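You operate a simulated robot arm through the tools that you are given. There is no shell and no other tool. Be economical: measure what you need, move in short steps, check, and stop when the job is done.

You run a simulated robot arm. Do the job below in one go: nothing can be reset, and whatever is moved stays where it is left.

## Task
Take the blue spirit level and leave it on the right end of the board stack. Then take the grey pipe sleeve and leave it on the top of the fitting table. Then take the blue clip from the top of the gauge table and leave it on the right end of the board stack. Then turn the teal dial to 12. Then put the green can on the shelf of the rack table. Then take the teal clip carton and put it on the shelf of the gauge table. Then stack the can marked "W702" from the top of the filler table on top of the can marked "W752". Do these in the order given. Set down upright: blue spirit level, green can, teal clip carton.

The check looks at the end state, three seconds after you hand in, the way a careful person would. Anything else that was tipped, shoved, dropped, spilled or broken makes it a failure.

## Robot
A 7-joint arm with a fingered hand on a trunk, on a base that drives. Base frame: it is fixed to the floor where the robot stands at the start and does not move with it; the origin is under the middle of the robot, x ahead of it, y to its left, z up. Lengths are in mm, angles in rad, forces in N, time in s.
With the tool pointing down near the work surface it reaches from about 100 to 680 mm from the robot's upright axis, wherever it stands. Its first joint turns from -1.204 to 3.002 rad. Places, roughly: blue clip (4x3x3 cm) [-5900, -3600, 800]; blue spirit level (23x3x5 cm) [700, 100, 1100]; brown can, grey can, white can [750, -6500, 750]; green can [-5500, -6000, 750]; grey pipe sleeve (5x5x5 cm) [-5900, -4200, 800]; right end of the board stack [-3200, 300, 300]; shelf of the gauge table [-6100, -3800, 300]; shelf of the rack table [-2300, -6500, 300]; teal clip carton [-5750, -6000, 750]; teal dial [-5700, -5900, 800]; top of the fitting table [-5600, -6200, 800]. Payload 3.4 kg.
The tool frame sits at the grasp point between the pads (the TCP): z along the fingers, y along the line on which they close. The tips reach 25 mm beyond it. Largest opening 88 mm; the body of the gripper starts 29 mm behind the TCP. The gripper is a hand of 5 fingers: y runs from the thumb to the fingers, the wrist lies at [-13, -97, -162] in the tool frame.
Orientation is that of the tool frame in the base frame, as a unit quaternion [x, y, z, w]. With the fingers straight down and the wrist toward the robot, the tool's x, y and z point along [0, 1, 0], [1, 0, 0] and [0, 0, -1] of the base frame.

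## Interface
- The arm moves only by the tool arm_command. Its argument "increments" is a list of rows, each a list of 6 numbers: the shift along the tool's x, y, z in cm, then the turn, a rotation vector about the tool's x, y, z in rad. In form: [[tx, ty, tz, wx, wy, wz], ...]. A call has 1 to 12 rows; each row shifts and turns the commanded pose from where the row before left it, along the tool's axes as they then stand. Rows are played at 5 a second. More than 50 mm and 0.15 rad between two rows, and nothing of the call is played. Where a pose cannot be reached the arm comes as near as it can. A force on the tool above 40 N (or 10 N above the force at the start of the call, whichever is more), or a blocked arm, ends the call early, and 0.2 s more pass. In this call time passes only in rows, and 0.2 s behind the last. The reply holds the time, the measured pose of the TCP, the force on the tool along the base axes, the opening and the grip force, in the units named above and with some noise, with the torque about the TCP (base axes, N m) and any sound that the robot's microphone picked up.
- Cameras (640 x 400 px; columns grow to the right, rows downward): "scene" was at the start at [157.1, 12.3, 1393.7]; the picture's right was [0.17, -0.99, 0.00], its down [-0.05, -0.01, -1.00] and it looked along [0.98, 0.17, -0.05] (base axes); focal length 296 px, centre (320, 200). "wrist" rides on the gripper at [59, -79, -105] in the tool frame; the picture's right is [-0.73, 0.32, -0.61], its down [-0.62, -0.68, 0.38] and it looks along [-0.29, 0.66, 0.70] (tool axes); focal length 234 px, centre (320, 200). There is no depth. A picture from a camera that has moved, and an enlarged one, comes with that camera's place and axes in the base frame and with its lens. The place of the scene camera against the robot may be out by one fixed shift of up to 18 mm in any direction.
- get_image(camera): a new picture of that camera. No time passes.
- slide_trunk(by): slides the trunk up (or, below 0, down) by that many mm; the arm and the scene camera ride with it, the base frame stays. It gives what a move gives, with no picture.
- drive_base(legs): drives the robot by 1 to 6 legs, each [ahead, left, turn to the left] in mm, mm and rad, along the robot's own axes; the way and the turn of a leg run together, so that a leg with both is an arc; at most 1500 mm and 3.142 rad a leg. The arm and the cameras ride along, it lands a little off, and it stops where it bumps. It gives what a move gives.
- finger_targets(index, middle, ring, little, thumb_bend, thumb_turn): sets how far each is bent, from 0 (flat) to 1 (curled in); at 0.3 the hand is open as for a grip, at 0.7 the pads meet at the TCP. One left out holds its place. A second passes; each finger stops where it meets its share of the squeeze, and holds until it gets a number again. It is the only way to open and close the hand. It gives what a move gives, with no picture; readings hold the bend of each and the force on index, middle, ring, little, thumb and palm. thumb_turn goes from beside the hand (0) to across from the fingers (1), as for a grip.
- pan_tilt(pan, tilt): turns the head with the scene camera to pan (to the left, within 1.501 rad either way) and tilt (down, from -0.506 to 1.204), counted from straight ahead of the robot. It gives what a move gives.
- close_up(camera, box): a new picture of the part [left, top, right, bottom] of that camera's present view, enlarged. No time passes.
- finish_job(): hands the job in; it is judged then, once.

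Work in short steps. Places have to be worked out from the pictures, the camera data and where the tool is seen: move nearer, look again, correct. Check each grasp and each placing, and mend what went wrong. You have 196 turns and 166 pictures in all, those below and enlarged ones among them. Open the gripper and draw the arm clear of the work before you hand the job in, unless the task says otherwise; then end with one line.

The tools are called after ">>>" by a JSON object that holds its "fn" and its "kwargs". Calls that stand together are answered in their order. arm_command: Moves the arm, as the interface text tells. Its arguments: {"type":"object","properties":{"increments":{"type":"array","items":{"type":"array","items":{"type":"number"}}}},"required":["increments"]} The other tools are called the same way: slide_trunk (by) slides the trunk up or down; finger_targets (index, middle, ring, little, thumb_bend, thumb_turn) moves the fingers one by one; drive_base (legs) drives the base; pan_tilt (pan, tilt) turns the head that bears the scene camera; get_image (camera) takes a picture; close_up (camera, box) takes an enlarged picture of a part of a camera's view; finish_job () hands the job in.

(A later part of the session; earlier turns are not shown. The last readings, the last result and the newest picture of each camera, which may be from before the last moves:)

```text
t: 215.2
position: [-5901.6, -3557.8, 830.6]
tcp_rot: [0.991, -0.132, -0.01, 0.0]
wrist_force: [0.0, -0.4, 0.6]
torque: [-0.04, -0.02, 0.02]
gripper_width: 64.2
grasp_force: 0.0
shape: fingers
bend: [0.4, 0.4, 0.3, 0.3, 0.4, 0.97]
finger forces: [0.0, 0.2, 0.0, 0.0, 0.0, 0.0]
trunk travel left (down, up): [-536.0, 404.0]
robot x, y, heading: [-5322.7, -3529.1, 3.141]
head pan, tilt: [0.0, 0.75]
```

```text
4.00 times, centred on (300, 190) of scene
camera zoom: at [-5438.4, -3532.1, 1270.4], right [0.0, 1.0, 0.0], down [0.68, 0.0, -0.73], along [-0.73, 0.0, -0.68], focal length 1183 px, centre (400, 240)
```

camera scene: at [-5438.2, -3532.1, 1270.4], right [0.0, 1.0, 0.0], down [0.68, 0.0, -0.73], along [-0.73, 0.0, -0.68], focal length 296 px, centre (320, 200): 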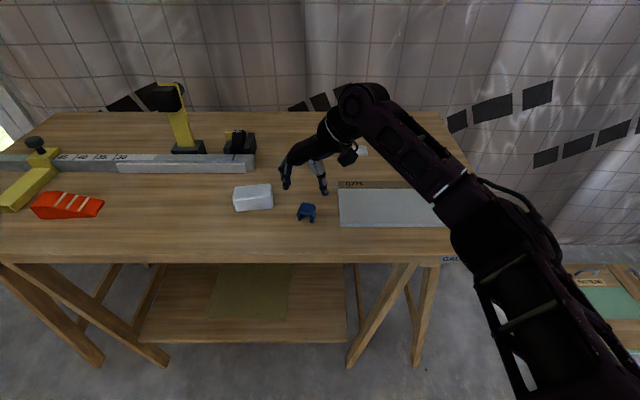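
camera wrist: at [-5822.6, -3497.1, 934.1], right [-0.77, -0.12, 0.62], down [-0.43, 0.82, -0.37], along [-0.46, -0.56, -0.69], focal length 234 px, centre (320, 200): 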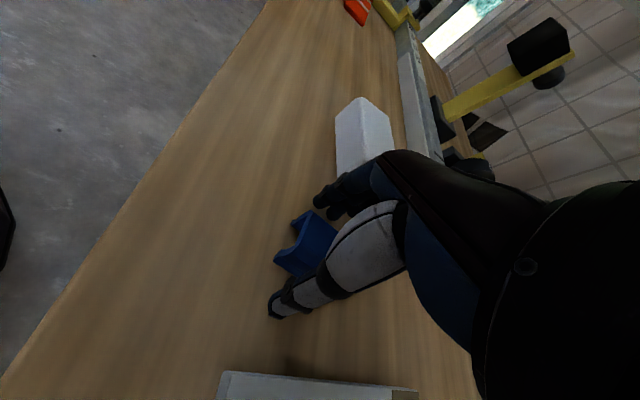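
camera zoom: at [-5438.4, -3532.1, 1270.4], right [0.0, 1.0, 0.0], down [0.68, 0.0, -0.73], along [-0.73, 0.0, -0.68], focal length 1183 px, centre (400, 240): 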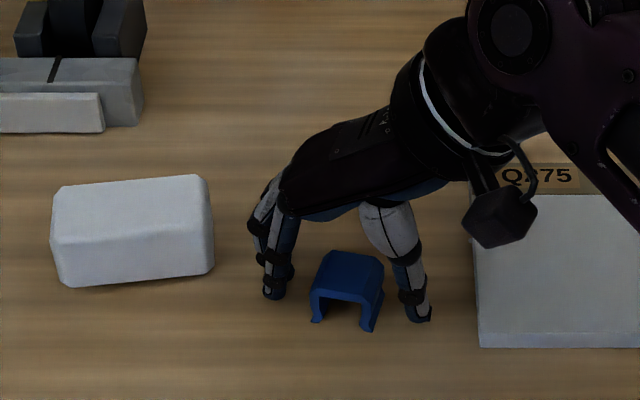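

The clip sits between thumb and index. I close.

>>> {"fn": "finger_targets", "kwargs": {"index": 0.65, "middle": 0.65, "thumb_bend": 0.65}}

>>> {"fn": "get_image", "kwargs": {"camera": "wrist"}}

>>> {"fn": "close_up", "kwargs": {"camera": "scene", "box": [220, 140, 380, 240]}}

```text
t: 216.2
position: [-5902.0, -3556.5, 831.8]
tcp_rot: [0.991, -0.131, -0.009, 0.001]
wrist_force: [0.2, -0.4, 0.0]
torque: [0.01, 0.01, -0.01]
gripper_width: 27.6
grasp_force: 6.9
shape: fingers
bend: [0.58, 0.6, 0.3, 0.3, 0.56, 0.96]
finger forces: [3.8, 3.6, 0.0, 0.1, 7.2, 0.0]
trunk travel left (down, up): [-536.0, 404.0]
robot x, y, heading: [-5323.4, -3527.9, 3.143]
head pan, tilt: [0.0, 0.75]
```

```text
72 pictures are left
camera wrist: at [-5822.4, -3497.1, 934.3], right [-0.77, -0.12, 0.62], down [-0.43, 0.82, -0.37], along [-0.46, -0.56, -0.69], focal length 234 px, centre (320, 200)
```

wrist: 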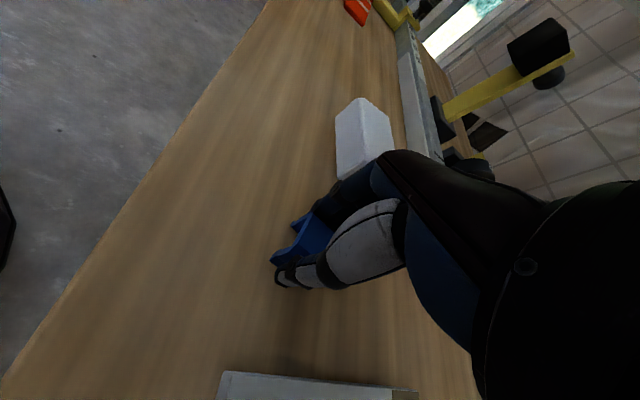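

```text
4.00 times, centred on (300, 190) of scene
camera zoom: at [-5438.2, -3532.2, 1270.4], right [0.0, 1.0, 0.0], down [0.68, 0.0, -0.73], along [-0.73, 0.0, -0.68], focal length 1183 px, centre (400, 240)
```

zoom: 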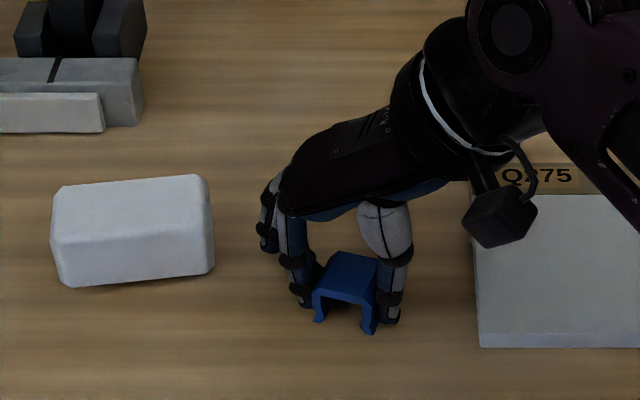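

Held across the legs. I tighten slightly and lift 20 cm.

>>> {"fn": "finger_targets", "kwargs": {"index": 0.71, "middle": 0.71, "thumb_bend": 0.71}}

>>> {"fn": "arm_command", "kwargs": {"increments": [[0, 0, -2, 0, 0, 0], [0, 0, -4.5, 0, 0, 0], [0, 0, -4.5, 0, 0, 0], [0, 0, -4.5, 0, 0, 0], [0, 0, -4.5, 0, 0, 0]]}}

>>> {"fn": "get_image", "kwargs": {"camera": "scene"}}

```text
t: 217.2
position: [-5901.5, -3558.2, 831.0]
tcp_rot: [0.991, -0.132, -0.009, 0.0]
wrist_force: [-0.4, -1.0, 0.1]
torque: [0.05, 0.0, -0.01]
gripper_width: 26.5
grasp_force: 12.0
shape: fingers
bend: [0.61, 0.63, 0.3, 0.3, 0.55, 0.96]
finger forces: [6.5, 5.4, 0.0, 0.0, 11.7, 0.1]
trunk travel left (down, up): [-536.0, 404.0]
robot x, y, heading: [-5328.0, -3528.5, 3.138]
head pan, tilt: [0.0, 0.75]
```

```text
t: 218.4
position: [-5896.2, -3558.5, 1032.6]
tcp_rot: [0.991, -0.133, -0.009, 0.0]
wrist_force: [0.5, 0.5, -1.2]
torque: [0.02, 0.02, 0.03]
gripper_width: 26.7
grasp_force: 11.7
shape: fingers
bend: [0.61, 0.63, 0.3, 0.3, 0.55, 0.96]
finger forces: [6.5, 5.2, 0.1, 0.0, 11.8, 0.0]
trunk travel left (down, up): [-536.0, 404.0]
robot x, y, heading: [-5324.8, -3528.6, 3.139]
head pan, tilt: [0.0, 0.75]
```

```text
70 pictures are left
camera scene: at [-5437.2, -3532.5, 1270.4], right [0.0, 1.0, 0.0], down [0.68, 0.0, -0.73], along [-0.73, 0.0, -0.68], focal length 296 px, centre (320, 200)
```

scene: 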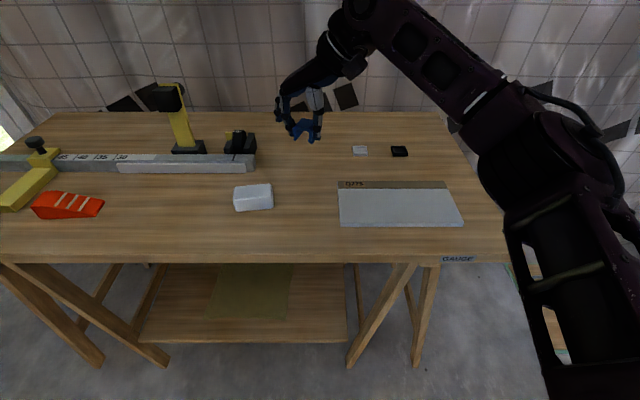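

The clip is held. I retract, unwind the hand, lower the trunk for travel, and go back by the known corridor.

>>> {"fn": "arm_command", "kwargs": {"increments": [[4.1, -1.1, 0, 0, 0, 0], [4.1, -1.1, 0, 0, 0, 0], [4.1, -1.1, 0, 0, 0, 0], [4.1, -1.1, 0, 0, 0, 0], [0, 0, 0, 0, 0, 0.145], [0, 0, 0, 0, 0, 0.145], [0, 0, 0, 0, 0, 0.145], [0, 0, 0, 0, 0, 0.145], [0, 0, 0, 0, 0, 0.145], [0, 0, 0, 0, 0, 0.145], [0, 0, 0, 0, 0, 0.145], [0, 0, 0, 0, 0, 0.145]]}}

>>> {"fn": "drive_base", "kwargs": {"legs": [[-400, 0, 0], [0, -1140, 0]]}}

>>> {"fn": "slide_trunk", "kwargs": {"by": -150}}

>>> {"fn": "pan_tilt", "kwargs": {"pan": -0.3, "tilt": 0.3}}

>>> {"fn": "get_image", "kwargs": {"camera": "scene"}}

```text
t: 221.0
position: [-5728.3, -3559.4, 1028.4]
tcp_rot: [0.756, -0.655, -0.008, 0.005]
wrist_force: [-0.7, 0.3, -0.1]
torque: [0.0, -0.01, -0.02]
gripper_width: 26.8
grasp_force: 11.6
shape: fingers
bend: [0.61, 0.63, 0.3, 0.3, 0.55, 0.96]
finger forces: [6.4, 5.2, 0.1, 0.0, 11.6, 0.1]
trunk travel left (down, up): [-536.0, 404.0]
robot x, y, heading: [-5327.4, -3529.5, 3.141]
head pan, tilt: [0.0, 0.75]
```

```text
t: 228.9
position: [-5322.4, -2419.4, 1028.8]
tcp_rot: [0.757, -0.654, -0.007, 0.006]
wrist_force: [-0.5, 0.5, -0.4]
torque: [-0.02, 0.02, -0.01]
gripper_width: 26.9
grasp_force: 11.4
shape: fingers
bend: [0.61, 0.63, 0.3, 0.3, 0.55, 0.96]
finger forces: [6.4, 5.2, 0.0, 0.1, 11.6, 0.0]
trunk travel left (down, up): [-536.0, 404.0]
robot x, y, heading: [-4913.3, -2391.5, 3.145]
head pan, tilt: [0.0, 0.75]
```

```text
t: 230.7
position: [-5322.2, -2421.5, 877.9]
tcp_rot: [0.757, -0.654, -0.007, 0.004]
wrist_force: [0.7, 0.6, 0.0]
torque: [0.02, -0.03, 0.01]
gripper_width: 26.7
grasp_force: 11.3
shape: fingers
bend: [0.61, 0.63, 0.3, 0.3, 0.55, 0.96]
finger forces: [6.5, 5.3, 0.1, 0.0, 11.7, 0.0]
trunk travel left (down, up): [-386.0, 554.0]
robot x, y, heading: [-4916.8, -2390.9, 3.144]
head pan, tilt: [0.0, 0.75]
```

```text
t: 231.6
position: [-5322.1, -2420.8, 878.5]
tcp_rot: [0.757, -0.653, -0.007, 0.006]
wrist_force: [0.1, -0.2, -0.7]
torque: [-0.01, 0.03, 0.02]
gripper_width: 26.6
grasp_force: 11.6
shape: fingers
bend: [0.61, 0.63, 0.3, 0.3, 0.55, 0.96]
finger forces: [6.4, 5.2, 0.0, 0.1, 11.6, 0.0]
trunk travel left (down, up): [-386.0, 554.0]
robot x, y, heading: [-4915.9, -2388.7, 3.138]
head pan, tilt: [-0.3, 0.3]
```

```text
69 pictures are left
camera scene: at [-5038.4, -2366.1, 1160.7], right [0.3, 0.96, 0.0], down [0.28, -0.09, -0.95], along [-0.91, 0.28, -0.3], focal length 296 px, centre (320, 200)
```

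scene: 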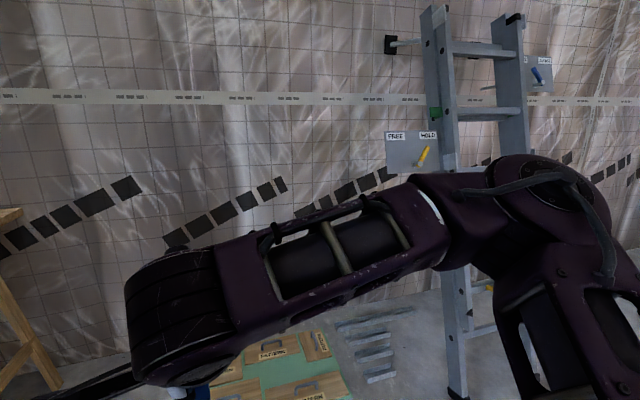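

I reverse along the corridor, then strafe north along x≈-1600.

>>> {"fn": "drive_base", "kwargs": {"legs": [[-1450, 0, 0], [-1450, 0, 0], [-430, 0, 0], [0, -1300, 0], [0, -1300, 0]]}}

>>> {"fn": "pan_tilt", "kwargs": {"pan": 0.0, "tilt": 0.5}}

>>> {"fn": "get_image", "kwargs": {"camera": "scene"}}

```text
t: 260.1
position: [-1935.1, 154.6, 878.9]
tcp_rot: [0.754, -0.657, -0.007, 0.005]
wrist_force: [-1.2, -0.2, 0.2]
torque: [-0.01, 0.0, 0.0]
gripper_width: 26.6
grasp_force: 11.1
shape: fingers
bend: [0.61, 0.63, 0.3, 0.3, 0.55, 0.96]
finger forces: [6.4, 5.3, 0.1, 0.0, 11.6, 0.1]
trunk travel left (down, up): [-386.0, 554.0]
robot x, y, heading: [-1529.5, 180.3, 3.131]
head pan, tilt: [-0.3, 0.3]
```

```text
t: 260.9
position: [-1935.5, 156.1, 877.6]
tcp_rot: [0.754, -0.657, -0.007, 0.006]
wrist_force: [0.3, -0.4, 0.0]
torque: [0.01, 0.05, 0.02]
gripper_width: 26.6
grasp_force: 11.1
shape: fingers
bend: [0.61, 0.63, 0.3, 0.3, 0.55, 0.96]
finger forces: [6.4, 5.2, 0.1, 0.0, 11.6, 0.0]
trunk travel left (down, up): [-386.0, 554.0]
robot x, y, heading: [-1528.6, 179.9, 3.128]
head pan, tilt: [0.0, 0.499]
```

```text
68 pictures are left
camera scene: at [-1653.4, 179.1, 1142.4], right [0.01, 1.0, 0.0], down [0.48, -0.01, -0.88], along [-0.88, 0.01, -0.48], focal length 296 px, centre (320, 200)
```

scene: 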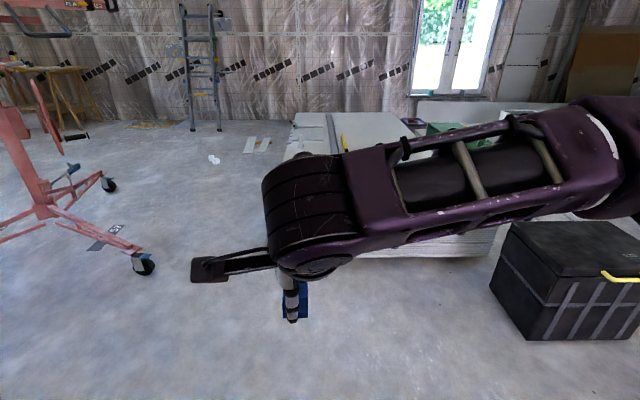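

Back at the east side. I'll set the clip down in front of the level, near (-3060,130), staying clear of it. I drive up and lower the trunk.

>>> {"fn": "drive_base", "kwargs": {"legs": [[960, 30, 0.012]]}}

>>> {"fn": "arm_command", "kwargs": {"increments": [[0, 4.3, 0, 0, 0, 0], [0, 4.3, 0, 0, 0, 0], [0, 4.3, 0, 0, 0, 0], [0, 4, 0, 0, 0, 0]]}}

>>> {"fn": "slide_trunk", "kwargs": {"by": -370}}

>>> {"fn": "pan_tilt", "kwargs": {"pan": 0.0, "tilt": 0.7}}

>>> {"fn": "get_image", "kwargs": {"camera": "scene"}}

>>> {"fn": "get_image", "kwargs": {"camera": "wrist"}}

```text
t: 265.9
position: [-2893.8, 116.3, 877.6]
tcp_rot: [0.761, -0.649, -0.007, 0.006]
wrist_force: [-0.3, -0.7, -0.3]
torque: [-0.02, 0.02, 0.03]
gripper_width: 26.9
grasp_force: 11.6
shape: fingers
bend: [0.61, 0.63, 0.3, 0.3, 0.55, 0.96]
finger forces: [6.3, 5.2, 0.0, 0.0, 11.5, 0.0]
trunk travel left (down, up): [-386.0, 554.0]
robot x, y, heading: [-2488.6, 149.8, -3.132]
head pan, tilt: [0.0, 0.499]
```

```text
t: 266.9
position: [-3062.6, 89.0, 879.7]
tcp_rot: [0.761, -0.648, -0.008, 0.005]
wrist_force: [0.1, 0.7, -0.9]
torque: [0.01, 0.0, 0.0]
gripper_width: 26.8
grasp_force: 11.5
shape: fingers
bend: [0.61, 0.63, 0.3, 0.3, 0.55, 0.96]
finger forces: [6.4, 5.1, 0.1, 0.1, 11.6, 0.0]
trunk travel left (down, up): [-386.0, 554.0]
robot x, y, heading: [-2489.4, 153.5, -3.129]
head pan, tilt: [0.0, 0.499]
```

```text
t: 270.5
position: [-3061.1, 89.1, 510.4]
tcp_rot: [0.761, -0.649, -0.008, 0.006]
wrist_force: [-0.5, 0.0, 0.0]
torque: [-0.01, 0.02, 0.01]
gripper_width: 26.6
grasp_force: 11.8
shape: fingers
bend: [0.61, 0.63, 0.3, 0.3, 0.55, 0.96]
finger forces: [6.5, 5.3, 0.0, 0.1, 11.6, 0.0]
trunk travel left (down, up): [-16.0, 924.0]
robot x, y, heading: [-2489.9, 146.6, -3.128]
head pan, tilt: [0.0, 0.499]
```

```text
t: 271.2
position: [-3061.5, 89.3, 510.3]
tcp_rot: [0.761, -0.649, -0.007, 0.005]
wrist_force: [0.5, -0.5, -0.7]
torque: [0.02, 0.0, 0.02]
gripper_width: 26.9
grasp_force: 11.3
shape: fingers
bend: [0.61, 0.63, 0.3, 0.3, 0.55, 0.96]
finger forces: [6.4, 5.2, 0.1, 0.1, 11.5, 0.0]
trunk travel left (down, up): [-16.0, 924.0]
robot x, y, heading: [-2493.4, 146.8, -3.131]
head pan, tilt: [0.0, 0.7]
```

```text
67 pictures are left
camera scene: at [-2607.1, 145.6, 754.7], right [-0.01, 1.0, 0.0], down [0.64, 0.01, -0.77], along [-0.77, -0.01, -0.64], focal length 296 px, centre (320, 200)
```

scene: 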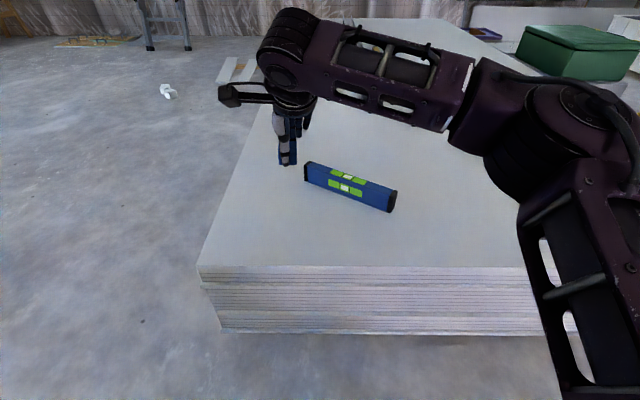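

```text
66 pictures are left
camera wrist: at [-2972.5, 43.5, 612.9], right [-0.42, 0.67, 0.62], down [0.57, 0.72, -0.39], along [-0.71, 0.18, -0.68], focal length 234 px, centre (320, 200)
```

wrist: 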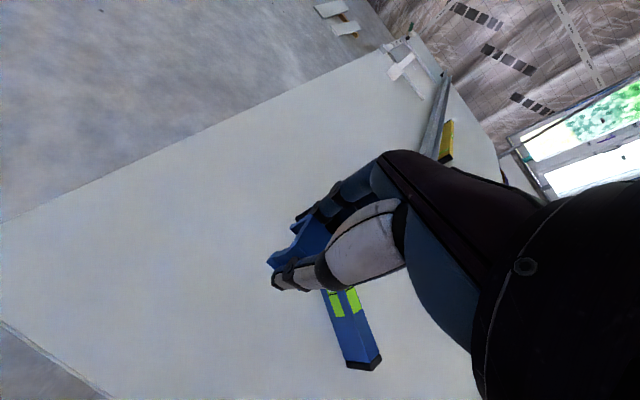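

The level is fine; TCP is above free board in front of its left end. I descend to z≈375.

>>> {"fn": "arm_command", "kwargs": {"increments": [[0, 0, 4, 0, 0, 0], [0, 0, 4, 0, 0, 0], [0, 0, 3, 0, 0, 0], [0, 0, 2.2, 0, 0, 0]]}}

>>> {"fn": "arm_command", "kwargs": {"increments": [[0, 0, 0.7, 0, 0, 0]]}}

>>> {"fn": "get_image", "kwargs": {"camera": "wrist"}}

```text
t: 272.2
position: [-3064.3, 90.2, 377.5]
tcp_rot: [0.76, -0.65, -0.007, 0.006]
wrist_force: [-0.1, 0.1, 0.2]
torque: [-0.02, -0.02, 0.02]
gripper_width: 26.7
grasp_force: 11.2
shape: fingers
bend: [0.61, 0.64, 0.3, 0.3, 0.55, 0.96]
finger forces: [6.2, 5.1, 0.0, 0.1, 11.3, 0.0]
trunk travel left (down, up): [-16.0, 924.0]
robot x, y, heading: [-2488.4, 152.8, -3.131]
head pan, tilt: [0.0, 0.7]
```

```text
t: 272.6
position: [-3063.3, 89.8, 371.1]
tcp_rot: [0.761, -0.649, -0.007, 0.005]
wrist_force: [0.6, 0.7, -0.5]
torque: [-0.04, -0.01, 0.04]
gripper_width: 26.4
grasp_force: 11.3
shape: fingers
bend: [0.61, 0.64, 0.3, 0.3, 0.55, 0.96]
finger forces: [6.3, 5.1, 0.0, 0.1, 11.3, 0.0]
trunk travel left (down, up): [-16.0, 924.0]
robot x, y, heading: [-2486.3, 148.3, -3.134]
head pan, tilt: [0.0, 0.7]
```

```text
65 pictures are left
camera wrist: at [-2975.1, 43.8, 473.5], right [-0.42, 0.67, 0.62], down [0.57, 0.72, -0.39], along [-0.71, 0.18, -0.68], focal length 234 px, centre (320, 200)
```

wrist: 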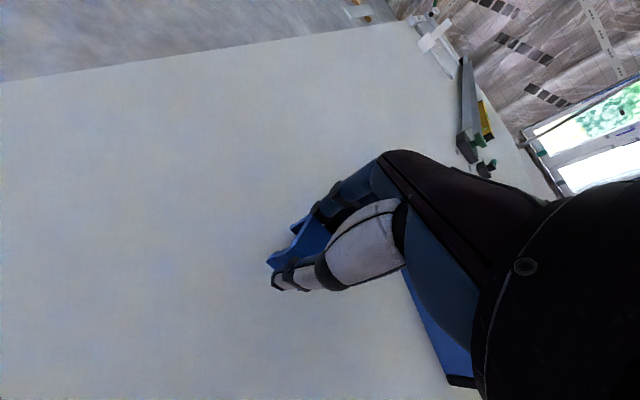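

>>> {"fn": "arm_command", "kwargs": {"increments": [[0, 0, 0.4, 0, 0, 0]]}}

>>> {"fn": "arm_command", "kwargs": {"increments": [[0, 0, 0.3, 0, 0, 0]]}}

>>> {"fn": "arm_command", "kwargs": {"increments": [[0, 0, 0.2, 0, 0, 0]]}}

```text
t: 273.1
position: [-3064.0, 89.3, 366.9]
tcp_rot: [0.761, -0.649, -0.008, 0.006]
wrist_force: [0.2, 0.2, 0.2]
torque: [0.01, 0.04, 0.03]
gripper_width: 26.5
grasp_force: 11.6
shape: fingers
bend: [0.61, 0.64, 0.3, 0.3, 0.55, 0.96]
finger forces: [6.2, 5.1, 0.1, 0.0, 11.3, 0.0]
trunk travel left (down, up): [-16.0, 924.0]
robot x, y, heading: [-2489.6, 147.8, -3.133]
head pan, tilt: [0.0, 0.7]
```

```text
t: 273.4
position: [-3063.2, 90.0, 363.7]
tcp_rot: [0.761, -0.648, -0.007, 0.005]
wrist_force: [0.5, -0.2, -0.4]
torque: [0.0, 0.05, -0.02]
gripper_width: 26.7
grasp_force: 11.9
shape: fingers
bend: [0.61, 0.64, 0.3, 0.3, 0.55, 0.96]
finger forces: [6.2, 5.0, 0.0, 0.1, 11.3, 0.1]
trunk travel left (down, up): [-16.0, 924.0]
robot x, y, heading: [-2488.0, 149.6, -3.126]
head pan, tilt: [0.0, 0.7]
```

```text
t: 273.9
position: [-3064.7, 89.0, 362.2]
tcp_rot: [0.761, -0.649, -0.006, 0.005]
wrist_force: [0.1, -0.5, -0.7]
torque: [-0.01, -0.03, 0.01]
gripper_width: 26.8
grasp_force: 10.9
shape: fingers
bend: [0.61, 0.64, 0.3, 0.3, 0.55, 0.96]
finger forces: [6.1, 5.1, 0.1, 0.1, 11.3, 0.1]
trunk travel left (down, up): [-16.0, 924.0]
robot x, y, heading: [-2488.0, 150.5, -3.128]
head pan, tilt: [0.0, 0.7]
```

>>> {"fn": "arm_command", "kwargs": {"increments": [[0, 0, 0.25, 0, 0, 0]]}}

>>> {"fn": "arm_command", "kwargs": {"increments": [[0, 0, 0.25, 0, 0, 0]]}}

>>> {"fn": "close_up", "kwargs": {"camera": "scene", "box": [220, 120, 420, 245]}}

```text
t: 274.2
position: [-3064.7, 88.5, 360.2]
tcp_rot: [0.761, -0.649, -0.007, 0.006]
wrist_force: [0.0, -0.3, 0.2]
torque: [0.01, 0.01, 0.02]
gripper_width: 26.7
grasp_force: 11.7
shape: fingers
bend: [0.61, 0.64, 0.3, 0.3, 0.55, 0.95]
finger forces: [6.0, 5.3, 0.1, 0.0, 11.8, 0.0]
trunk travel left (down, up): [-16.0, 924.0]
robot x, y, heading: [-2488.7, 151.9, -3.132]
head pan, tilt: [0.0, 0.7]
```

```text
t: 274.6
position: [-3065.2, 89.5, 359.8]
tcp_rot: [0.761, -0.648, -0.008, 0.008]
wrist_force: [-1.2, 0.3, 10.2]
torque: [0.01, -0.06, 0.0]
gripper_width: 26.6
grasp_force: 11.6
shape: fingers
bend: [0.61, 0.64, 0.3, 0.3, 0.55, 0.95]
finger forces: [6.5, 6.0, 0.1, 0.0, 11.8, 0.0]
trunk travel left (down, up): [-16.0, 924.0]
robot x, y, heading: [-2488.2, 150.9, -3.133]
head pan, tilt: [0.0, 0.7]
```

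```text
3.20 times, centred on (320, 182) of scene
camera zoom: at [-2606.2, 145.7, 755.0], right [-0.01, 1.0, 0.0], down [0.64, 0.01, -0.77], along [-0.77, -0.01, -0.64], focal length 946 px, centre (320, 256)
```

zoom: 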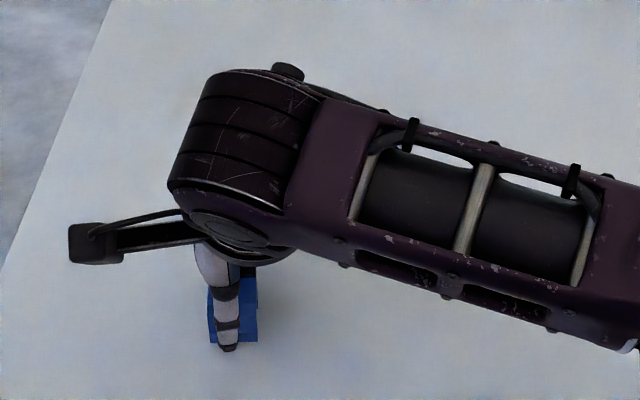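

Contact at 10 N. I open and lift.

>>> {"fn": "finger_targets", "kwargs": {"index": 0.42, "middle": 0.42, "thumb_bend": 0.42}}

>>> {"fn": "arm_command", "kwargs": {"increments": [[0, 0, -3, 0, 0, 0], [0, 0, -4.5, 0, 0, 0], [0, 0, -4.5, 0, 0, 0], [0, 0, -4.5, 0, 0, 0], [0, 0, -4.5, 0, 0, 0], [0, 0, -4.5, 0, 0, 0]]}}

>>> {"fn": "slide_trunk", "kwargs": {"by": 370}}

>>> {"fn": "pan_tilt", "kwargs": {"pan": 0.0, "tilt": 0.9}}

>>> {"fn": "get_image", "kwargs": {"camera": "scene"}}

```text
t: 275.6
position: [-3063.5, 89.7, 357.3]
tcp_rot: [0.761, -0.649, -0.008, 0.006]
wrist_force: [2.3, -0.2, 4.0]
torque: [0.0, 0.12, -0.01]
gripper_width: 58.5
grasp_force: 2.5
shape: fingers
bend: [0.42, 0.44, 0.3, 0.3, 0.42, 0.97]
finger forces: [0.1, 4.2, 0.1, 0.1, 0.2, 0.1]
trunk travel left (down, up): [-16.0, 924.0]
robot x, y, heading: [-2489.0, 153.6, -3.131]
head pan, tilt: [0.0, 0.7]
```

```text
t: 277.1
position: [-3060.4, 89.2, 611.5]
tcp_rot: [0.761, -0.648, -0.006, 0.005]
wrist_force: [-0.7, 0.2, 0.2]
torque: [-0.05, 0.0, -0.02]
gripper_width: 58.7
grasp_force: 0.1
shape: fingers
bend: [0.42, 0.42, 0.3, 0.3, 0.42, 0.97]
finger forces: [0.0, 0.0, 0.1, 0.0, 0.0, 0.0]
trunk travel left (down, up): [-16.0, 924.0]
robot x, y, heading: [-2491.4, 150.0, -3.129]
head pan, tilt: [0.0, 0.7]
```

```text
t: 280.6
position: [-3059.4, 89.5, 979.7]
tcp_rot: [0.761, -0.649, -0.006, 0.006]
wrist_force: [0.6, -0.8, 0.1]
torque: [0.03, -0.02, 0.0]
gripper_width: 58.7
grasp_force: 0.1
shape: fingers
bend: [0.42, 0.42, 0.3, 0.3, 0.42, 0.97]
finger forces: [0.1, 0.1, 0.1, 0.1, 0.1, 0.0]
trunk travel left (down, up): [-386.0, 554.0]
robot x, y, heading: [-2487.5, 152.7, -3.133]
head pan, tilt: [0.0, 0.7]
```

```text
t: 281.4
position: [-3060.3, 89.7, 980.7]
tcp_rot: [0.761, -0.649, -0.009, 0.006]
wrist_force: [0.8, -0.1, -0.8]
torque: [0.04, 0.0, 0.01]
gripper_width: 58.8
grasp_force: 0.0
shape: fingers
bend: [0.42, 0.42, 0.3, 0.3, 0.42, 0.97]
finger forces: [0.1, 0.0, 0.1, 0.0, 0.0, 0.1]
trunk travel left (down, up): [-386.0, 554.0]
robot x, y, heading: [-2485.6, 147.8, -3.132]
head pan, tilt: [0.0, 0.901]
```

```text
63 pictures are left
camera scene: at [-2597.7, 145.8, 1108.5], right [-0.01, 1.0, 0.0], down [0.78, 0.01, -0.62], along [-0.62, -0.01, -0.78], focal length 296 px, centre (320, 200)
```

scene: 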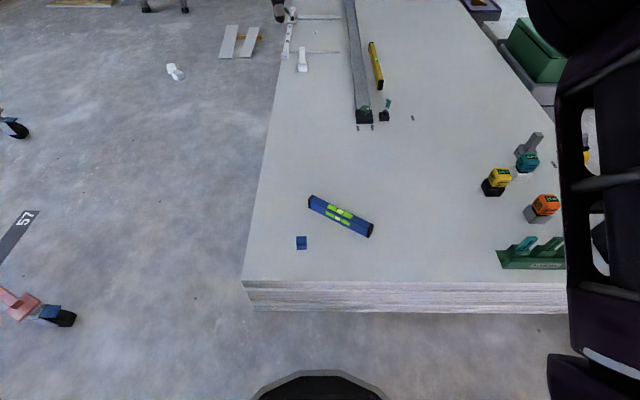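

Clip and level both rest on the right end of the stack. I retract and travel back the same way toward the fitting table.

>>> {"fn": "arm_command", "kwargs": {"increments": [[0, -4.3, 0, 0, 0, 0], [0, -4.3, 0, 0, 0, 0], [0, -4.3, 0, 0, 0, 0], [0, -4, 0, 0, 0, 0]]}}

>>> {"fn": "drive_base", "kwargs": {"legs": [[-930, 0, -0.01], [0, 1280, 0], [0, 1260, 0], [1450, 0, 0], [1450, 0, 0], [500, 0, 0]]}}

```text
t: 282.4
position: [-2891.9, 116.3, 977.7]
tcp_rot: [0.761, -0.649, -0.007, 0.006]
wrist_force: [-0.1, -0.1, 0.2]
torque: [0.02, 0.02, 0.03]
gripper_width: 58.8
grasp_force: 0.1
shape: fingers
bend: [0.42, 0.42, 0.3, 0.3, 0.42, 0.97]
finger forces: [0.1, 0.0, 0.1, 0.0, 0.0, 0.0]
trunk travel left (down, up): [-386.0, 554.0]
robot x, y, heading: [-2489.3, 148.4, -3.13]
head pan, tilt: [0.0, 0.901]
```

```text
t: 315.3
position: [-5337.0, -2404.2, 978.1]
tcp_rot: [0.76, -0.65, -0.007, 0.006]
wrist_force: [0.3, 0.0, -0.7]
torque: [0.01, 0.02, -0.02]
gripper_width: 58.9
grasp_force: 0.1
shape: fingers
bend: [0.42, 0.42, 0.3, 0.3, 0.42, 0.97]
finger forces: [0.0, 0.1, 0.0, 0.1, 0.0, 0.1]
trunk travel left (down, up): [-386.0, 554.0]
robot x, y, heading: [-4936.4, -2371.8, -3.132]
head pan, tilt: [0.0, 0.901]
```

>>> {"fn": "drive_base", "kwargs": {"legs": [[0, 1400, -0.01], [0, 1250, 0], [0, 0, 1.57], [0, -700, 0], [220, 0, 0]]}}

>>> {"fn": "slide_trunk", "kwargs": {"by": 170}}

>>> {"fn": "pan_tilt", "kwargs": {"pan": 0.0, "tilt": 0.75}}

>>> {"fn": "get_image", "kwargs": {"camera": "scene"}}

>>> {"fn": "get_image", "kwargs": {"camera": "wrist"}}

```text
t: 336.7
position: [-5571.6, -5663.1, 978.2]
tcp_rot: [0.997, 0.077, -0.001, 0.008]
wrist_force: [0.0, -0.2, -0.4]
torque: [-0.02, 0.0, -0.02]
gripper_width: 59.0
grasp_force: 0.0
shape: fingers
bend: [0.42, 0.42, 0.3, 0.3, 0.42, 0.97]
finger forces: [0.1, 0.0, 0.0, 0.0, 0.1, 0.1]
trunk travel left (down, up): [-386.0, 554.0]
robot x, y, heading: [-5603.8, -5255.5, -1.564]
head pan, tilt: [0.0, 0.901]
```

```text
t: 338.6
position: [-5570.6, -5662.6, 1148.3]
tcp_rot: [0.997, 0.078, 0.0, 0.009]
wrist_force: [0.1, 0.7, 0.1]
torque: [-0.01, 0.0, 0.02]
gripper_width: 58.8
grasp_force: 0.1
shape: fingers
bend: [0.42, 0.42, 0.3, 0.3, 0.42, 0.97]
finger forces: [0.0, 0.0, 0.1, 0.0, 0.1, 0.0]
trunk travel left (down, up): [-556.0, 384.0]
robot x, y, heading: [-5604.4, -5257.5, -1.563]
head pan, tilt: [0.0, 0.901]
```

```text
t: 339.3
position: [-5571.6, -5663.2, 1148.4]
tcp_rot: [0.997, 0.078, -0.002, 0.009]
wrist_force: [-0.6, 0.7, 0.3]
torque: [-0.02, 0.01, -0.02]
gripper_width: 58.7
grasp_force: 0.0
shape: fingers
bend: [0.42, 0.42, 0.3, 0.3, 0.42, 0.97]
finger forces: [0.0, 0.0, 0.1, 0.0, 0.0, 0.0]
trunk travel left (down, up): [-556.0, 384.0]
robot x, y, heading: [-5601.1, -5258.3, -1.563]
head pan, tilt: [0.0, 0.75]
```

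```text
62 pictures are left
camera scene: at [-5585.4, -5394.4, 1290.4], right [-1.0, -0.01, 0.0], down [-0.01, 0.68, -0.73], along [0.01, -0.73, -0.68], focal length 296 px, centre (320, 200)
```

scene: 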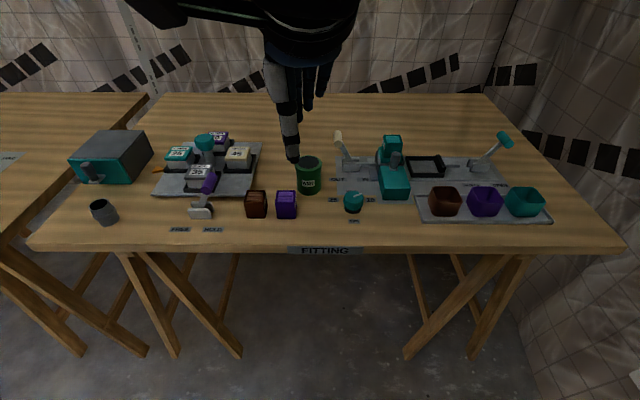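

```text
61 pictures are left
camera wrist: at [-5525.2, -5573.6, 1251.2], right [-0.67, -0.42, 0.62], down [-0.72, 0.57, -0.39], along [-0.19, -0.71, -0.68], focal length 234 px, centre (320, 200)
```

wrist: 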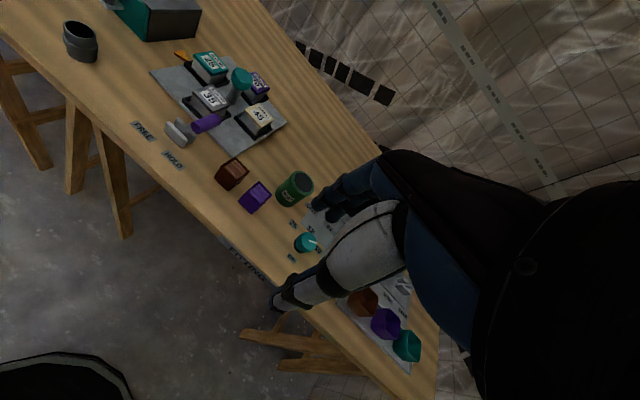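

Now close-ups of the dial and of the objects around it.

>>> {"fn": "close_up", "kwargs": {"camera": "scene", "box": [310, 165, 400, 235]}}

>>> {"fn": "close_up", "kwargs": {"camera": "scene", "box": [150, 120, 350, 245]}}

>>> {"fn": "close_up", "kwargs": {"camera": "wrist", "box": [220, 160, 350, 270]}}

```text
5.71 times, centred on (355, 200) of scene
camera zoom: at [-5585.4, -5394.4, 1290.4], right [-1.0, -0.01, 0.0], down [-0.01, 0.68, -0.73], along [0.01, -0.73, -0.68], focal length 1690 px, centre (120, 200)
```

zoom: 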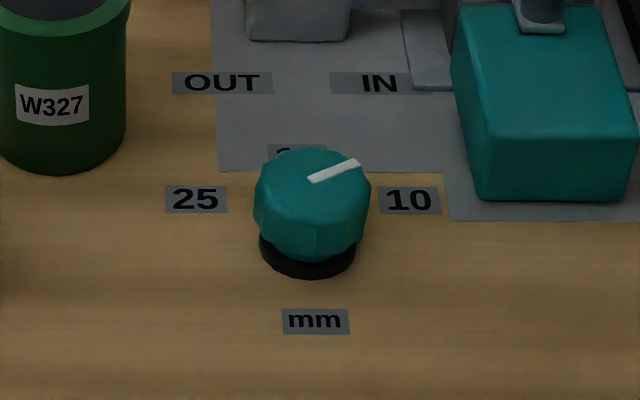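

```text
3.20 times, centred on (250, 182) of scene
camera zoom: at [-5585.4, -5394.4, 1290.4], right [-1.0, -0.01, 0.0], down [-0.01, 0.68, -0.73], along [0.01, -0.73, -0.68], focal length 946 px, centre (544, 256)
```

zoom: 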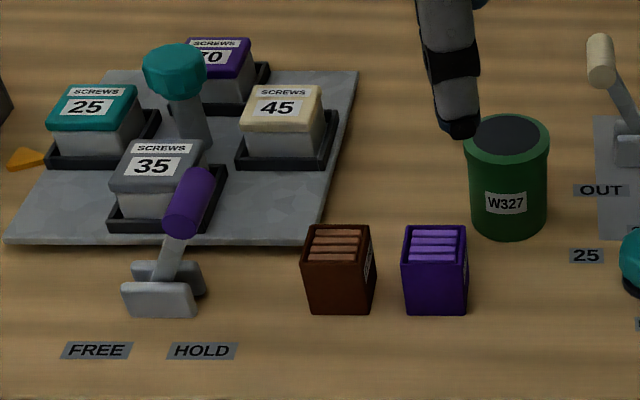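

```text
3.64 times, centred on (285, 215) of wrist
camera zoom: at [-5525.2, -5573.6, 1251.2], right [-0.67, -0.42, 0.62], down [-0.72, 0.57, -0.39], along [-0.19, -0.71, -0.68], focal length 852 px, centre (447, 146)
```

zoom: 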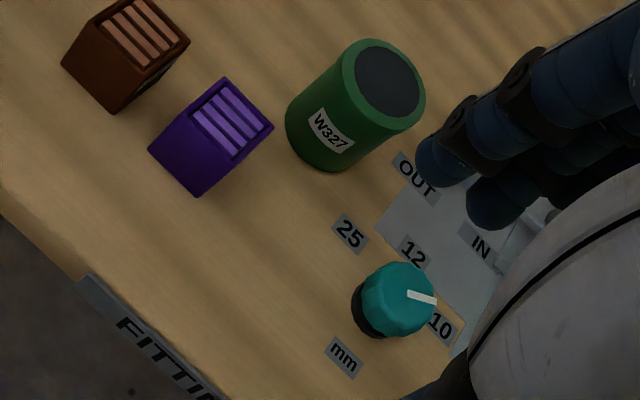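

The dial's pointer is at 10 (about 30° right-back); 12 is straight back, so I must turn it ≈60° counter-clockwise. I drive nearer, curl ring and little out of the way of the teal vice, and look again.

>>> {"fn": "drive_base", "kwargs": {"legs": [[110, -60, -0.007]]}}

>>> {"fn": "finger_targets", "kwargs": {"index": 0.3, "middle": 0.3, "ring": 1.0, "little": 1.0, "thumb_bend": 0.3}}

>>> {"fn": "arm_command", "kwargs": {"increments": [[-0.5, 4, 2.5, 0, 0, 0], [-0.5, 4, 2.5, 0, 0, 0], [-0.5, 2, 4, 0, 0, 0], [0, 0, 4.5, 0, 0, 0]]}}

>>> {"fn": "get_image", "kwargs": {"camera": "wrist"}}

>>> {"fn": "get_image", "kwargs": {"camera": "scene"}}

```text
t: 340.6
position: [-5634.0, -5772.6, 1148.0]
tcp_rot: [0.997, 0.073, -0.001, 0.008]
wrist_force: [0.2, 0.2, 0.3]
torque: [-0.01, 0.02, 0.01]
gripper_width: 58.7
grasp_force: 0.0
shape: fingers
bend: [0.42, 0.42, 0.3, 0.3, 0.42, 0.97]
finger forces: [0.0, 0.1, 0.1, 0.0, 0.0, 0.0]
trunk travel left (down, up): [-556.0, 384.0]
robot x, y, heading: [-5659.9, -5365.4, -1.572]
head pan, tilt: [0.0, 0.75]
```

```text
t: 341.6
position: [-5634.3, -5772.0, 1147.8]
tcp_rot: [0.997, 0.073, -0.002, 0.009]
wrist_force: [0.1, 0.8, -0.1]
torque: [0.01, 0.01, 0.0]
gripper_width: 84.3
grasp_force: 0.0
shape: fingers
bend: [0.3, 0.3, 1.0, 1.0, 0.3, 0.97]
finger forces: [0.0, 0.0, 0.0, 0.0, 0.1, 0.1]
trunk travel left (down, up): [-556.0, 384.0]
robot x, y, heading: [-5662.6, -5366.4, -1.563]
head pan, tilt: [0.0, 0.75]
```

```text
t: 342.6
position: [-5635.1, -5878.2, 1013.3]
tcp_rot: [0.997, 0.074, -0.001, 0.009]
wrist_force: [0.1, -0.1, -0.4]
torque: [-0.01, -0.05, 0.02]
gripper_width: 84.7
grasp_force: 0.1
shape: fingers
bend: [0.3, 0.3, 1.0, 1.0, 0.3, 0.97]
finger forces: [0.0, 0.0, 0.0, 0.0, 0.0, 0.1]
trunk travel left (down, up): [-556.0, 384.0]
robot x, y, heading: [-5664.1, -5371.7, -1.574]
head pan, tilt: [0.0, 0.75]
```

```text
57 pictures are left
camera wrist: at [-5587.5, -5789.4, 1117.0], right [-0.67, -0.41, 0.62], down [-0.72, 0.57, -0.39], along [-0.19, -0.71, -0.68], focal length 234 px, centre (320, 200)
```

wrist: 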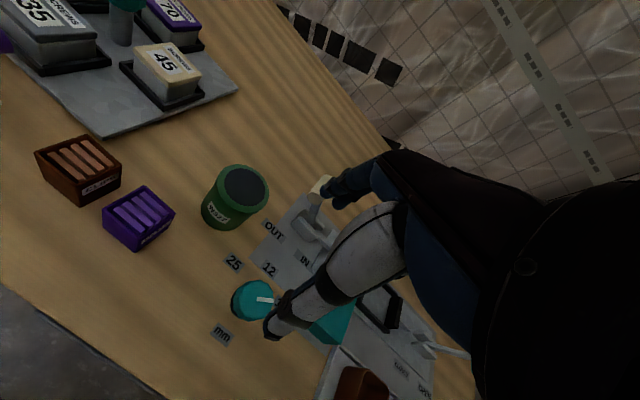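

```text
56 pictures are left
camera scene: at [-5646.2, -5504.9, 1290.4], right [-1.0, 0.0, 0.0], down [0.0, 0.68, -0.73], along [0.0, -0.73, -0.68], focal length 296 px, centre (320, 200)
```

scene: 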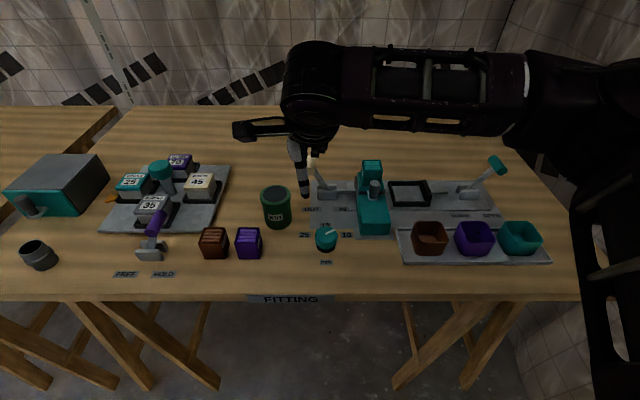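

The wrist view puts the dial at (-5669,-5885). I centre above it and go down to z≈890.

>>> {"fn": "arm_command", "kwargs": {"increments": [[-3.4, 0.2, 2, 0, 0, 0], [0, 0, 4, 0, 0, 0], [0, 0, 4, 0, 0, 0], [0, 0, 2, 0, 0, 0]]}}

>>> {"fn": "get_image", "kwargs": {"camera": "wrist"}}

>>> {"fn": "close_up", "kwargs": {"camera": "scene", "box": [260, 150, 420, 270]}}

```text
t: 343.6
position: [-5668.2, -5884.5, 894.1]
tcp_rot: [0.997, 0.072, -0.001, 0.01]
wrist_force: [-0.3, -0.4, 0.2]
torque: [0.01, 0.01, 0.02]
gripper_width: 84.6
grasp_force: 0.2
shape: fingers
bend: [0.3, 0.3, 1.0, 1.0, 0.3, 0.97]
finger forces: [0.0, 0.0, 0.0, 0.0, 0.0, 0.1]
trunk travel left (down, up): [-556.0, 384.0]
robot x, y, heading: [-5662.5, -5369.2, -1.571]
head pan, tilt: [0.0, 0.75]
```

```text
55 pictures are left
camera wrist: at [-5621.3, -5797.1, 997.5], right [-0.67, -0.41, 0.62], down [-0.72, 0.58, -0.39], along [-0.19, -0.71, -0.68], focal length 234 px, centre (320, 200)
```

wrist: 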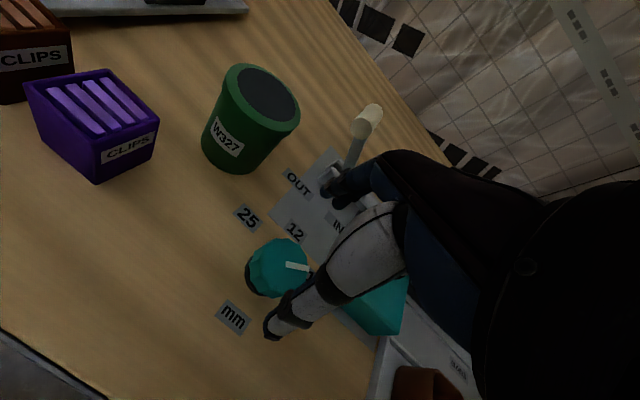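

```text
3.33 times, centred on (340, 210) of scene
camera zoom: at [-5645.8, -5504.4, 1290.4], right [-1.0, 0.0, 0.0], down [0.0, 0.68, -0.73], along [0.0, -0.73, -0.68], focal length 986 px, centre (253, 167)
```

zoom: 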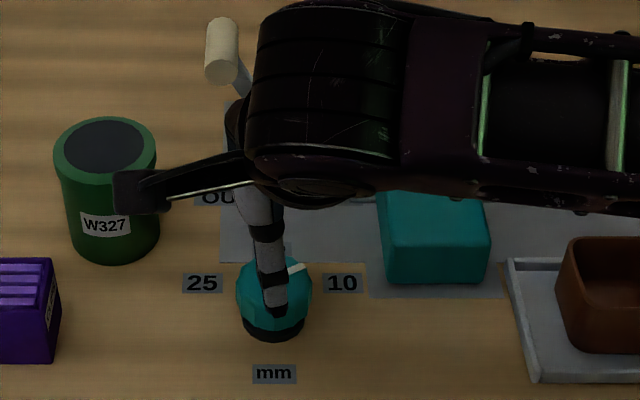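

Centred within 2 mm. I descend around the dial to z≈833.

>>> {"fn": "arm_command", "kwargs": {"increments": [[-0.2, 0, 2.5, 0, 0, 0], [0, 0, 2, 0, 0, 0], [0, 0, 1.6, 0, 0, 0]]}}

>>> {"fn": "finger_targets", "kwargs": {"index": 0.65, "middle": 0.65, "thumb_bend": 0.65}}

>>> {"fn": "get_image", "kwargs": {"camera": "wrist"}}

```text
t: 344.4
position: [-5669.5, -5885.9, 833.7]
tcp_rot: [0.997, 0.073, -0.001, 0.009]
wrist_force: [-0.3, -0.9, -0.2]
torque: [0.0, 0.0, -0.02]
gripper_width: 84.7
grasp_force: 0.0
shape: fingers
bend: [0.3, 0.3, 1.0, 1.0, 0.3, 0.97]
finger forces: [0.1, 0.0, 0.1, 0.0, 0.0, 0.0]
trunk travel left (down, up): [-556.0, 384.0]
robot x, y, heading: [-5666.9, -5368.8, -1.571]
head pan, tilt: [0.0, 0.75]
```

```text
t: 345.4
position: [-5670.4, -5887.4, 833.7]
tcp_rot: [0.997, 0.072, -0.001, 0.009]
wrist_force: [0.9, -4.3, 1.2]
torque: [-0.23, 0.03, 0.08]
gripper_width: 33.8
grasp_force: 10.8
shape: fingers
bend: [0.55, 0.56, 1.0, 1.0, 0.54, 0.97]
finger forces: [5.8, 7.4, 0.0, 0.1, 8.5, 0.0]
trunk travel left (down, up): [-556.0, 384.0]
robot x, y, heading: [-5663.5, -5367.8, -1.571]
head pan, tilt: [0.0, 0.75]
```

```text
53 pictures are left
camera wrist: at [-5623.1, -5798.7, 937.1], right [-0.67, -0.41, 0.62], down [-0.72, 0.58, -0.39], along [-0.19, -0.71, -0.68], focal length 234 px, centre (320, 200)
```

wrist: 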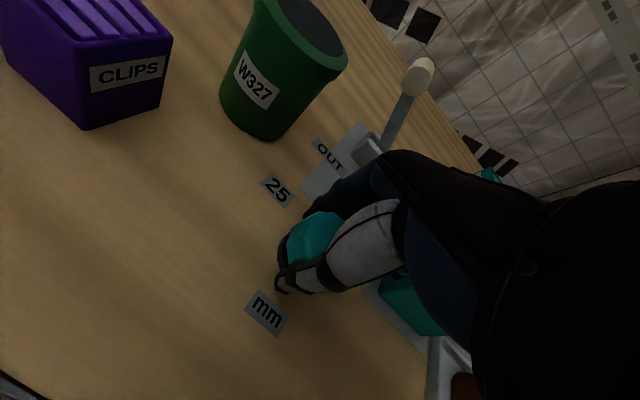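

The dial is gripped. I turn the hand counter-clockwise (tool z negative) by 0.84 rad first and look.

>>> {"fn": "arm_command", "kwargs": {"increments": [[0, 0, 0, 0, 0, -0.14], [0, 0, 0, 0, 0, -0.14], [0, 0, 0, 0, 0, -0.14], [0, 0, 0, 0, 0, -0.14], [0, 0, 0, 0, 0, -0.14], [0, 0, 0, 0, 0, -0.14]]}}

>>> {"fn": "get_image", "kwargs": {"camera": "wrist"}}

>>> {"fn": "close_up", "kwargs": {"camera": "scene", "box": [240, 160, 420, 280]}}

```text
t: 346.8
position: [-5669.7, -5885.8, 833.9]
tcp_rot: [0.88, 0.475, -0.005, 0.007]
wrist_force: [0.3, 4.8, -0.5]
torque: [-0.12, -0.12, -0.05]
gripper_width: 34.0
grasp_force: 11.3
shape: fingers
bend: [0.56, 0.58, 1.0, 1.0, 0.54, 0.94]
finger forces: [4.6, 5.3, 0.1, 0.0, 13.2, 0.1]
trunk travel left (down, up): [-556.0, 384.0]
robot x, y, heading: [-5661.0, -5367.0, -1.571]
head pan, tilt: [0.0, 0.75]
```

```text
52 pictures are left
camera wrist: at [-5703.8, -5791.5, 937.3], right [-0.13, -0.77, 0.62], down [-0.91, -0.15, -0.38], along [0.39, -0.62, -0.69], focal length 234 px, centre (320, 200)
```

wrist: 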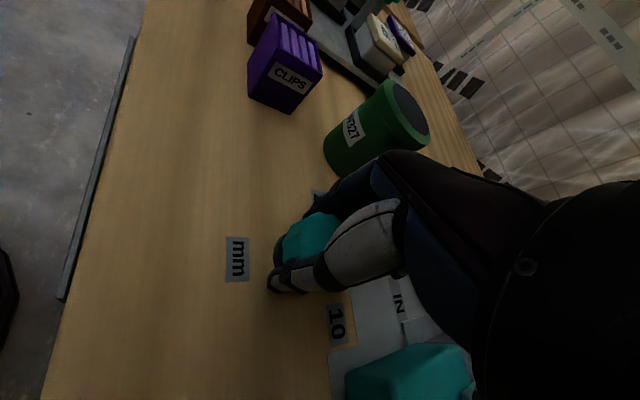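

```text
3.33 times, centred on (330, 220) of scene
camera zoom: at [-5646.1, -5503.2, 1290.5], right [-1.0, 0.0, 0.0], down [0.0, 0.68, -0.73], along [0.0, -0.73, -0.68], focal length 986 px, centre (287, 133)
```

zoom: 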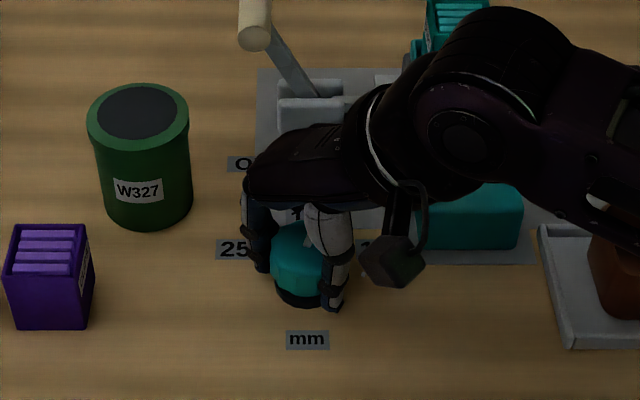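

Turned 0.84 so far without trouble. I add 0.19 and then zoom in on the pointer.

>>> {"fn": "arm_command", "kwargs": {"increments": [[0, 0, 0, 0, 0, -0.1], [0, 0, 0, 0, 0, -0.09]]}}

>>> {"fn": "close_up", "kwargs": {"camera": "scene", "box": [290, 195, 365, 250]}}

```text
t: 347.4
position: [-5669.6, -5885.6, 833.8]
tcp_rot: [0.83, 0.557, -0.006, 0.007]
wrist_force: [-0.2, 7.1, -4.2]
torque: [-0.06, -0.14, -0.02]
gripper_width: 34.5
grasp_force: 11.9
shape: fingers
bend: [0.57, 0.58, 1.0, 1.0, 0.54, 0.94]
finger forces: [4.8, 4.9, 0.0, 0.0, 14.0, 0.1]
trunk travel left (down, up): [-556.0, 384.0]
robot x, y, heading: [-5664.5, -5367.3, -1.572]
head pan, tilt: [0.0, 0.75]
```

```text
7.27 times, centred on (328, 222) of scene
camera zoom: at [-5646.4, -5503.2, 1290.5], right [-1.0, 0.0, 0.0], down [0.0, 0.68, -0.73], along [0.0, -0.73, -0.68], focal length 2151 px, centre (266, 36)
```

zoom: 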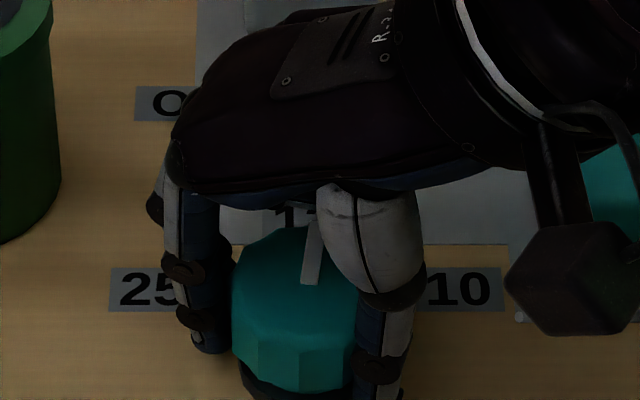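

The pointer is about 4° short of straight back; I add 0.07 rad, release and look.

>>> {"fn": "arm_command", "kwargs": {"increments": [[0, 0, 0, 0, 0, -0.07]]}}

>>> {"fn": "finger_targets", "kwargs": {"index": 0.4, "middle": 0.4, "thumb_bend": 0.4}}

>>> {"fn": "arm_command", "kwargs": {"increments": [[0, 0, -3, 0, 0, 0], [0, 0, -4.5, 0, 0, 0], [0, 0, -4.5, 0, 0, 0], [0, 0, -4.5, 0, 0, 0]]}}

>>> {"fn": "close_up", "kwargs": {"camera": "scene", "box": [270, 170, 390, 260]}}

>>> {"fn": "get_image", "kwargs": {"camera": "wrist"}}

```text
t: 347.8
position: [-5669.7, -5884.6, 834.4]
tcp_rot: [0.812, 0.584, -0.007, 0.007]
wrist_force: [-0.5, 8.8, -2.8]
torque: [-0.04, -0.21, -0.05]
gripper_width: 34.3
grasp_force: 12.0
shape: fingers
bend: [0.57, 0.58, 1.0, 1.0, 0.54, 0.93]
finger forces: [5.2, 4.9, 0.0, 0.1, 13.9, 0.0]
trunk travel left (down, up): [-556.0, 384.0]
robot x, y, heading: [-5664.3, -5368.7, -1.571]
head pan, tilt: [0.0, 0.75]
```

```text
t: 348.8
position: [-5670.2, -5887.1, 834.8]
tcp_rot: [0.812, 0.584, -0.006, 0.005]
wrist_force: [0.5, -0.2, -1.2]
torque: [-0.03, -0.01, 0.01]
gripper_width: 63.0
grasp_force: 0.0
shape: fingers
bend: [0.4, 0.4, 1.0, 1.0, 0.4, 0.97]
finger forces: [0.1, 0.0, 0.0, 0.1, 0.1, 0.1]
trunk travel left (down, up): [-556.0, 384.0]
robot x, y, heading: [-5668.6, -5370.5, -1.57]
head pan, tilt: [0.0, 0.75]
```

```text
t: 349.8
position: [-5669.6, -5883.5, 1000.4]
tcp_rot: [0.812, 0.584, -0.006, 0.006]
wrist_force: [-0.2, -0.1, 0.1]
torque: [-0.05, -0.02, 0.0]
gripper_width: 63.2
grasp_force: 0.1
shape: fingers
bend: [0.4, 0.4, 1.0, 1.0, 0.4, 0.97]
finger forces: [0.1, 0.0, 0.1, 0.1, 0.0, 0.1]
trunk travel left (down, up): [-556.0, 384.0]
robot x, y, heading: [-5659.4, -5369.9, -1.573]
head pan, tilt: [0.0, 0.75]
```

```text
4.44 times, centred on (330, 215) of scene
camera zoom: at [-5645.9, -5503.5, 1290.4], right [-1.0, 0.0, 0.0], down [0.0, 0.68, -0.73], along [0.0, -0.73, -0.68], focal length 1314 px, centre (276, 133)
```

zoom: 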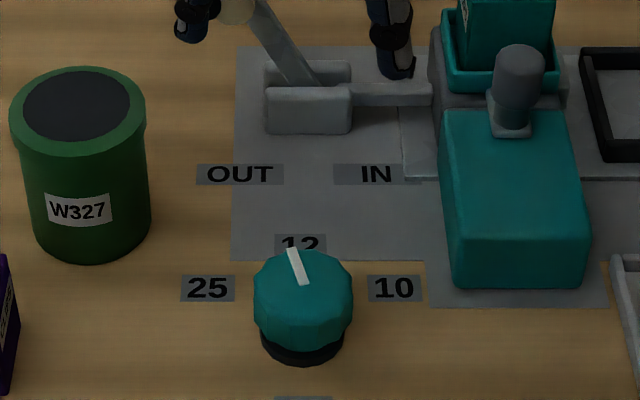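

```text
48 pictures are left
camera wrist: at [-5726.0, -5800.7, 1103.0], right [0.08, -0.78, 0.62], down [-0.85, -0.38, -0.37], along [0.53, -0.5, -0.69], focal length 234 px, centre (320, 200)
```

wrist: 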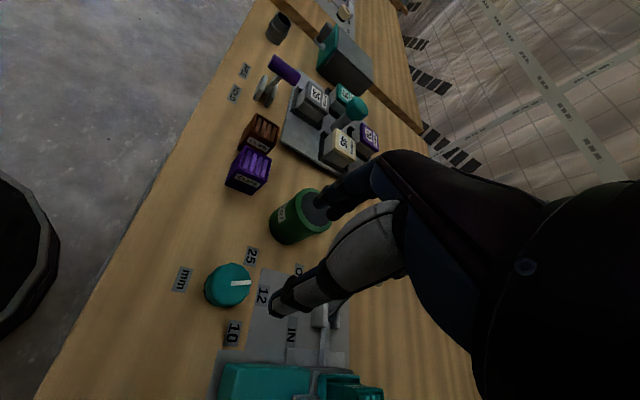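

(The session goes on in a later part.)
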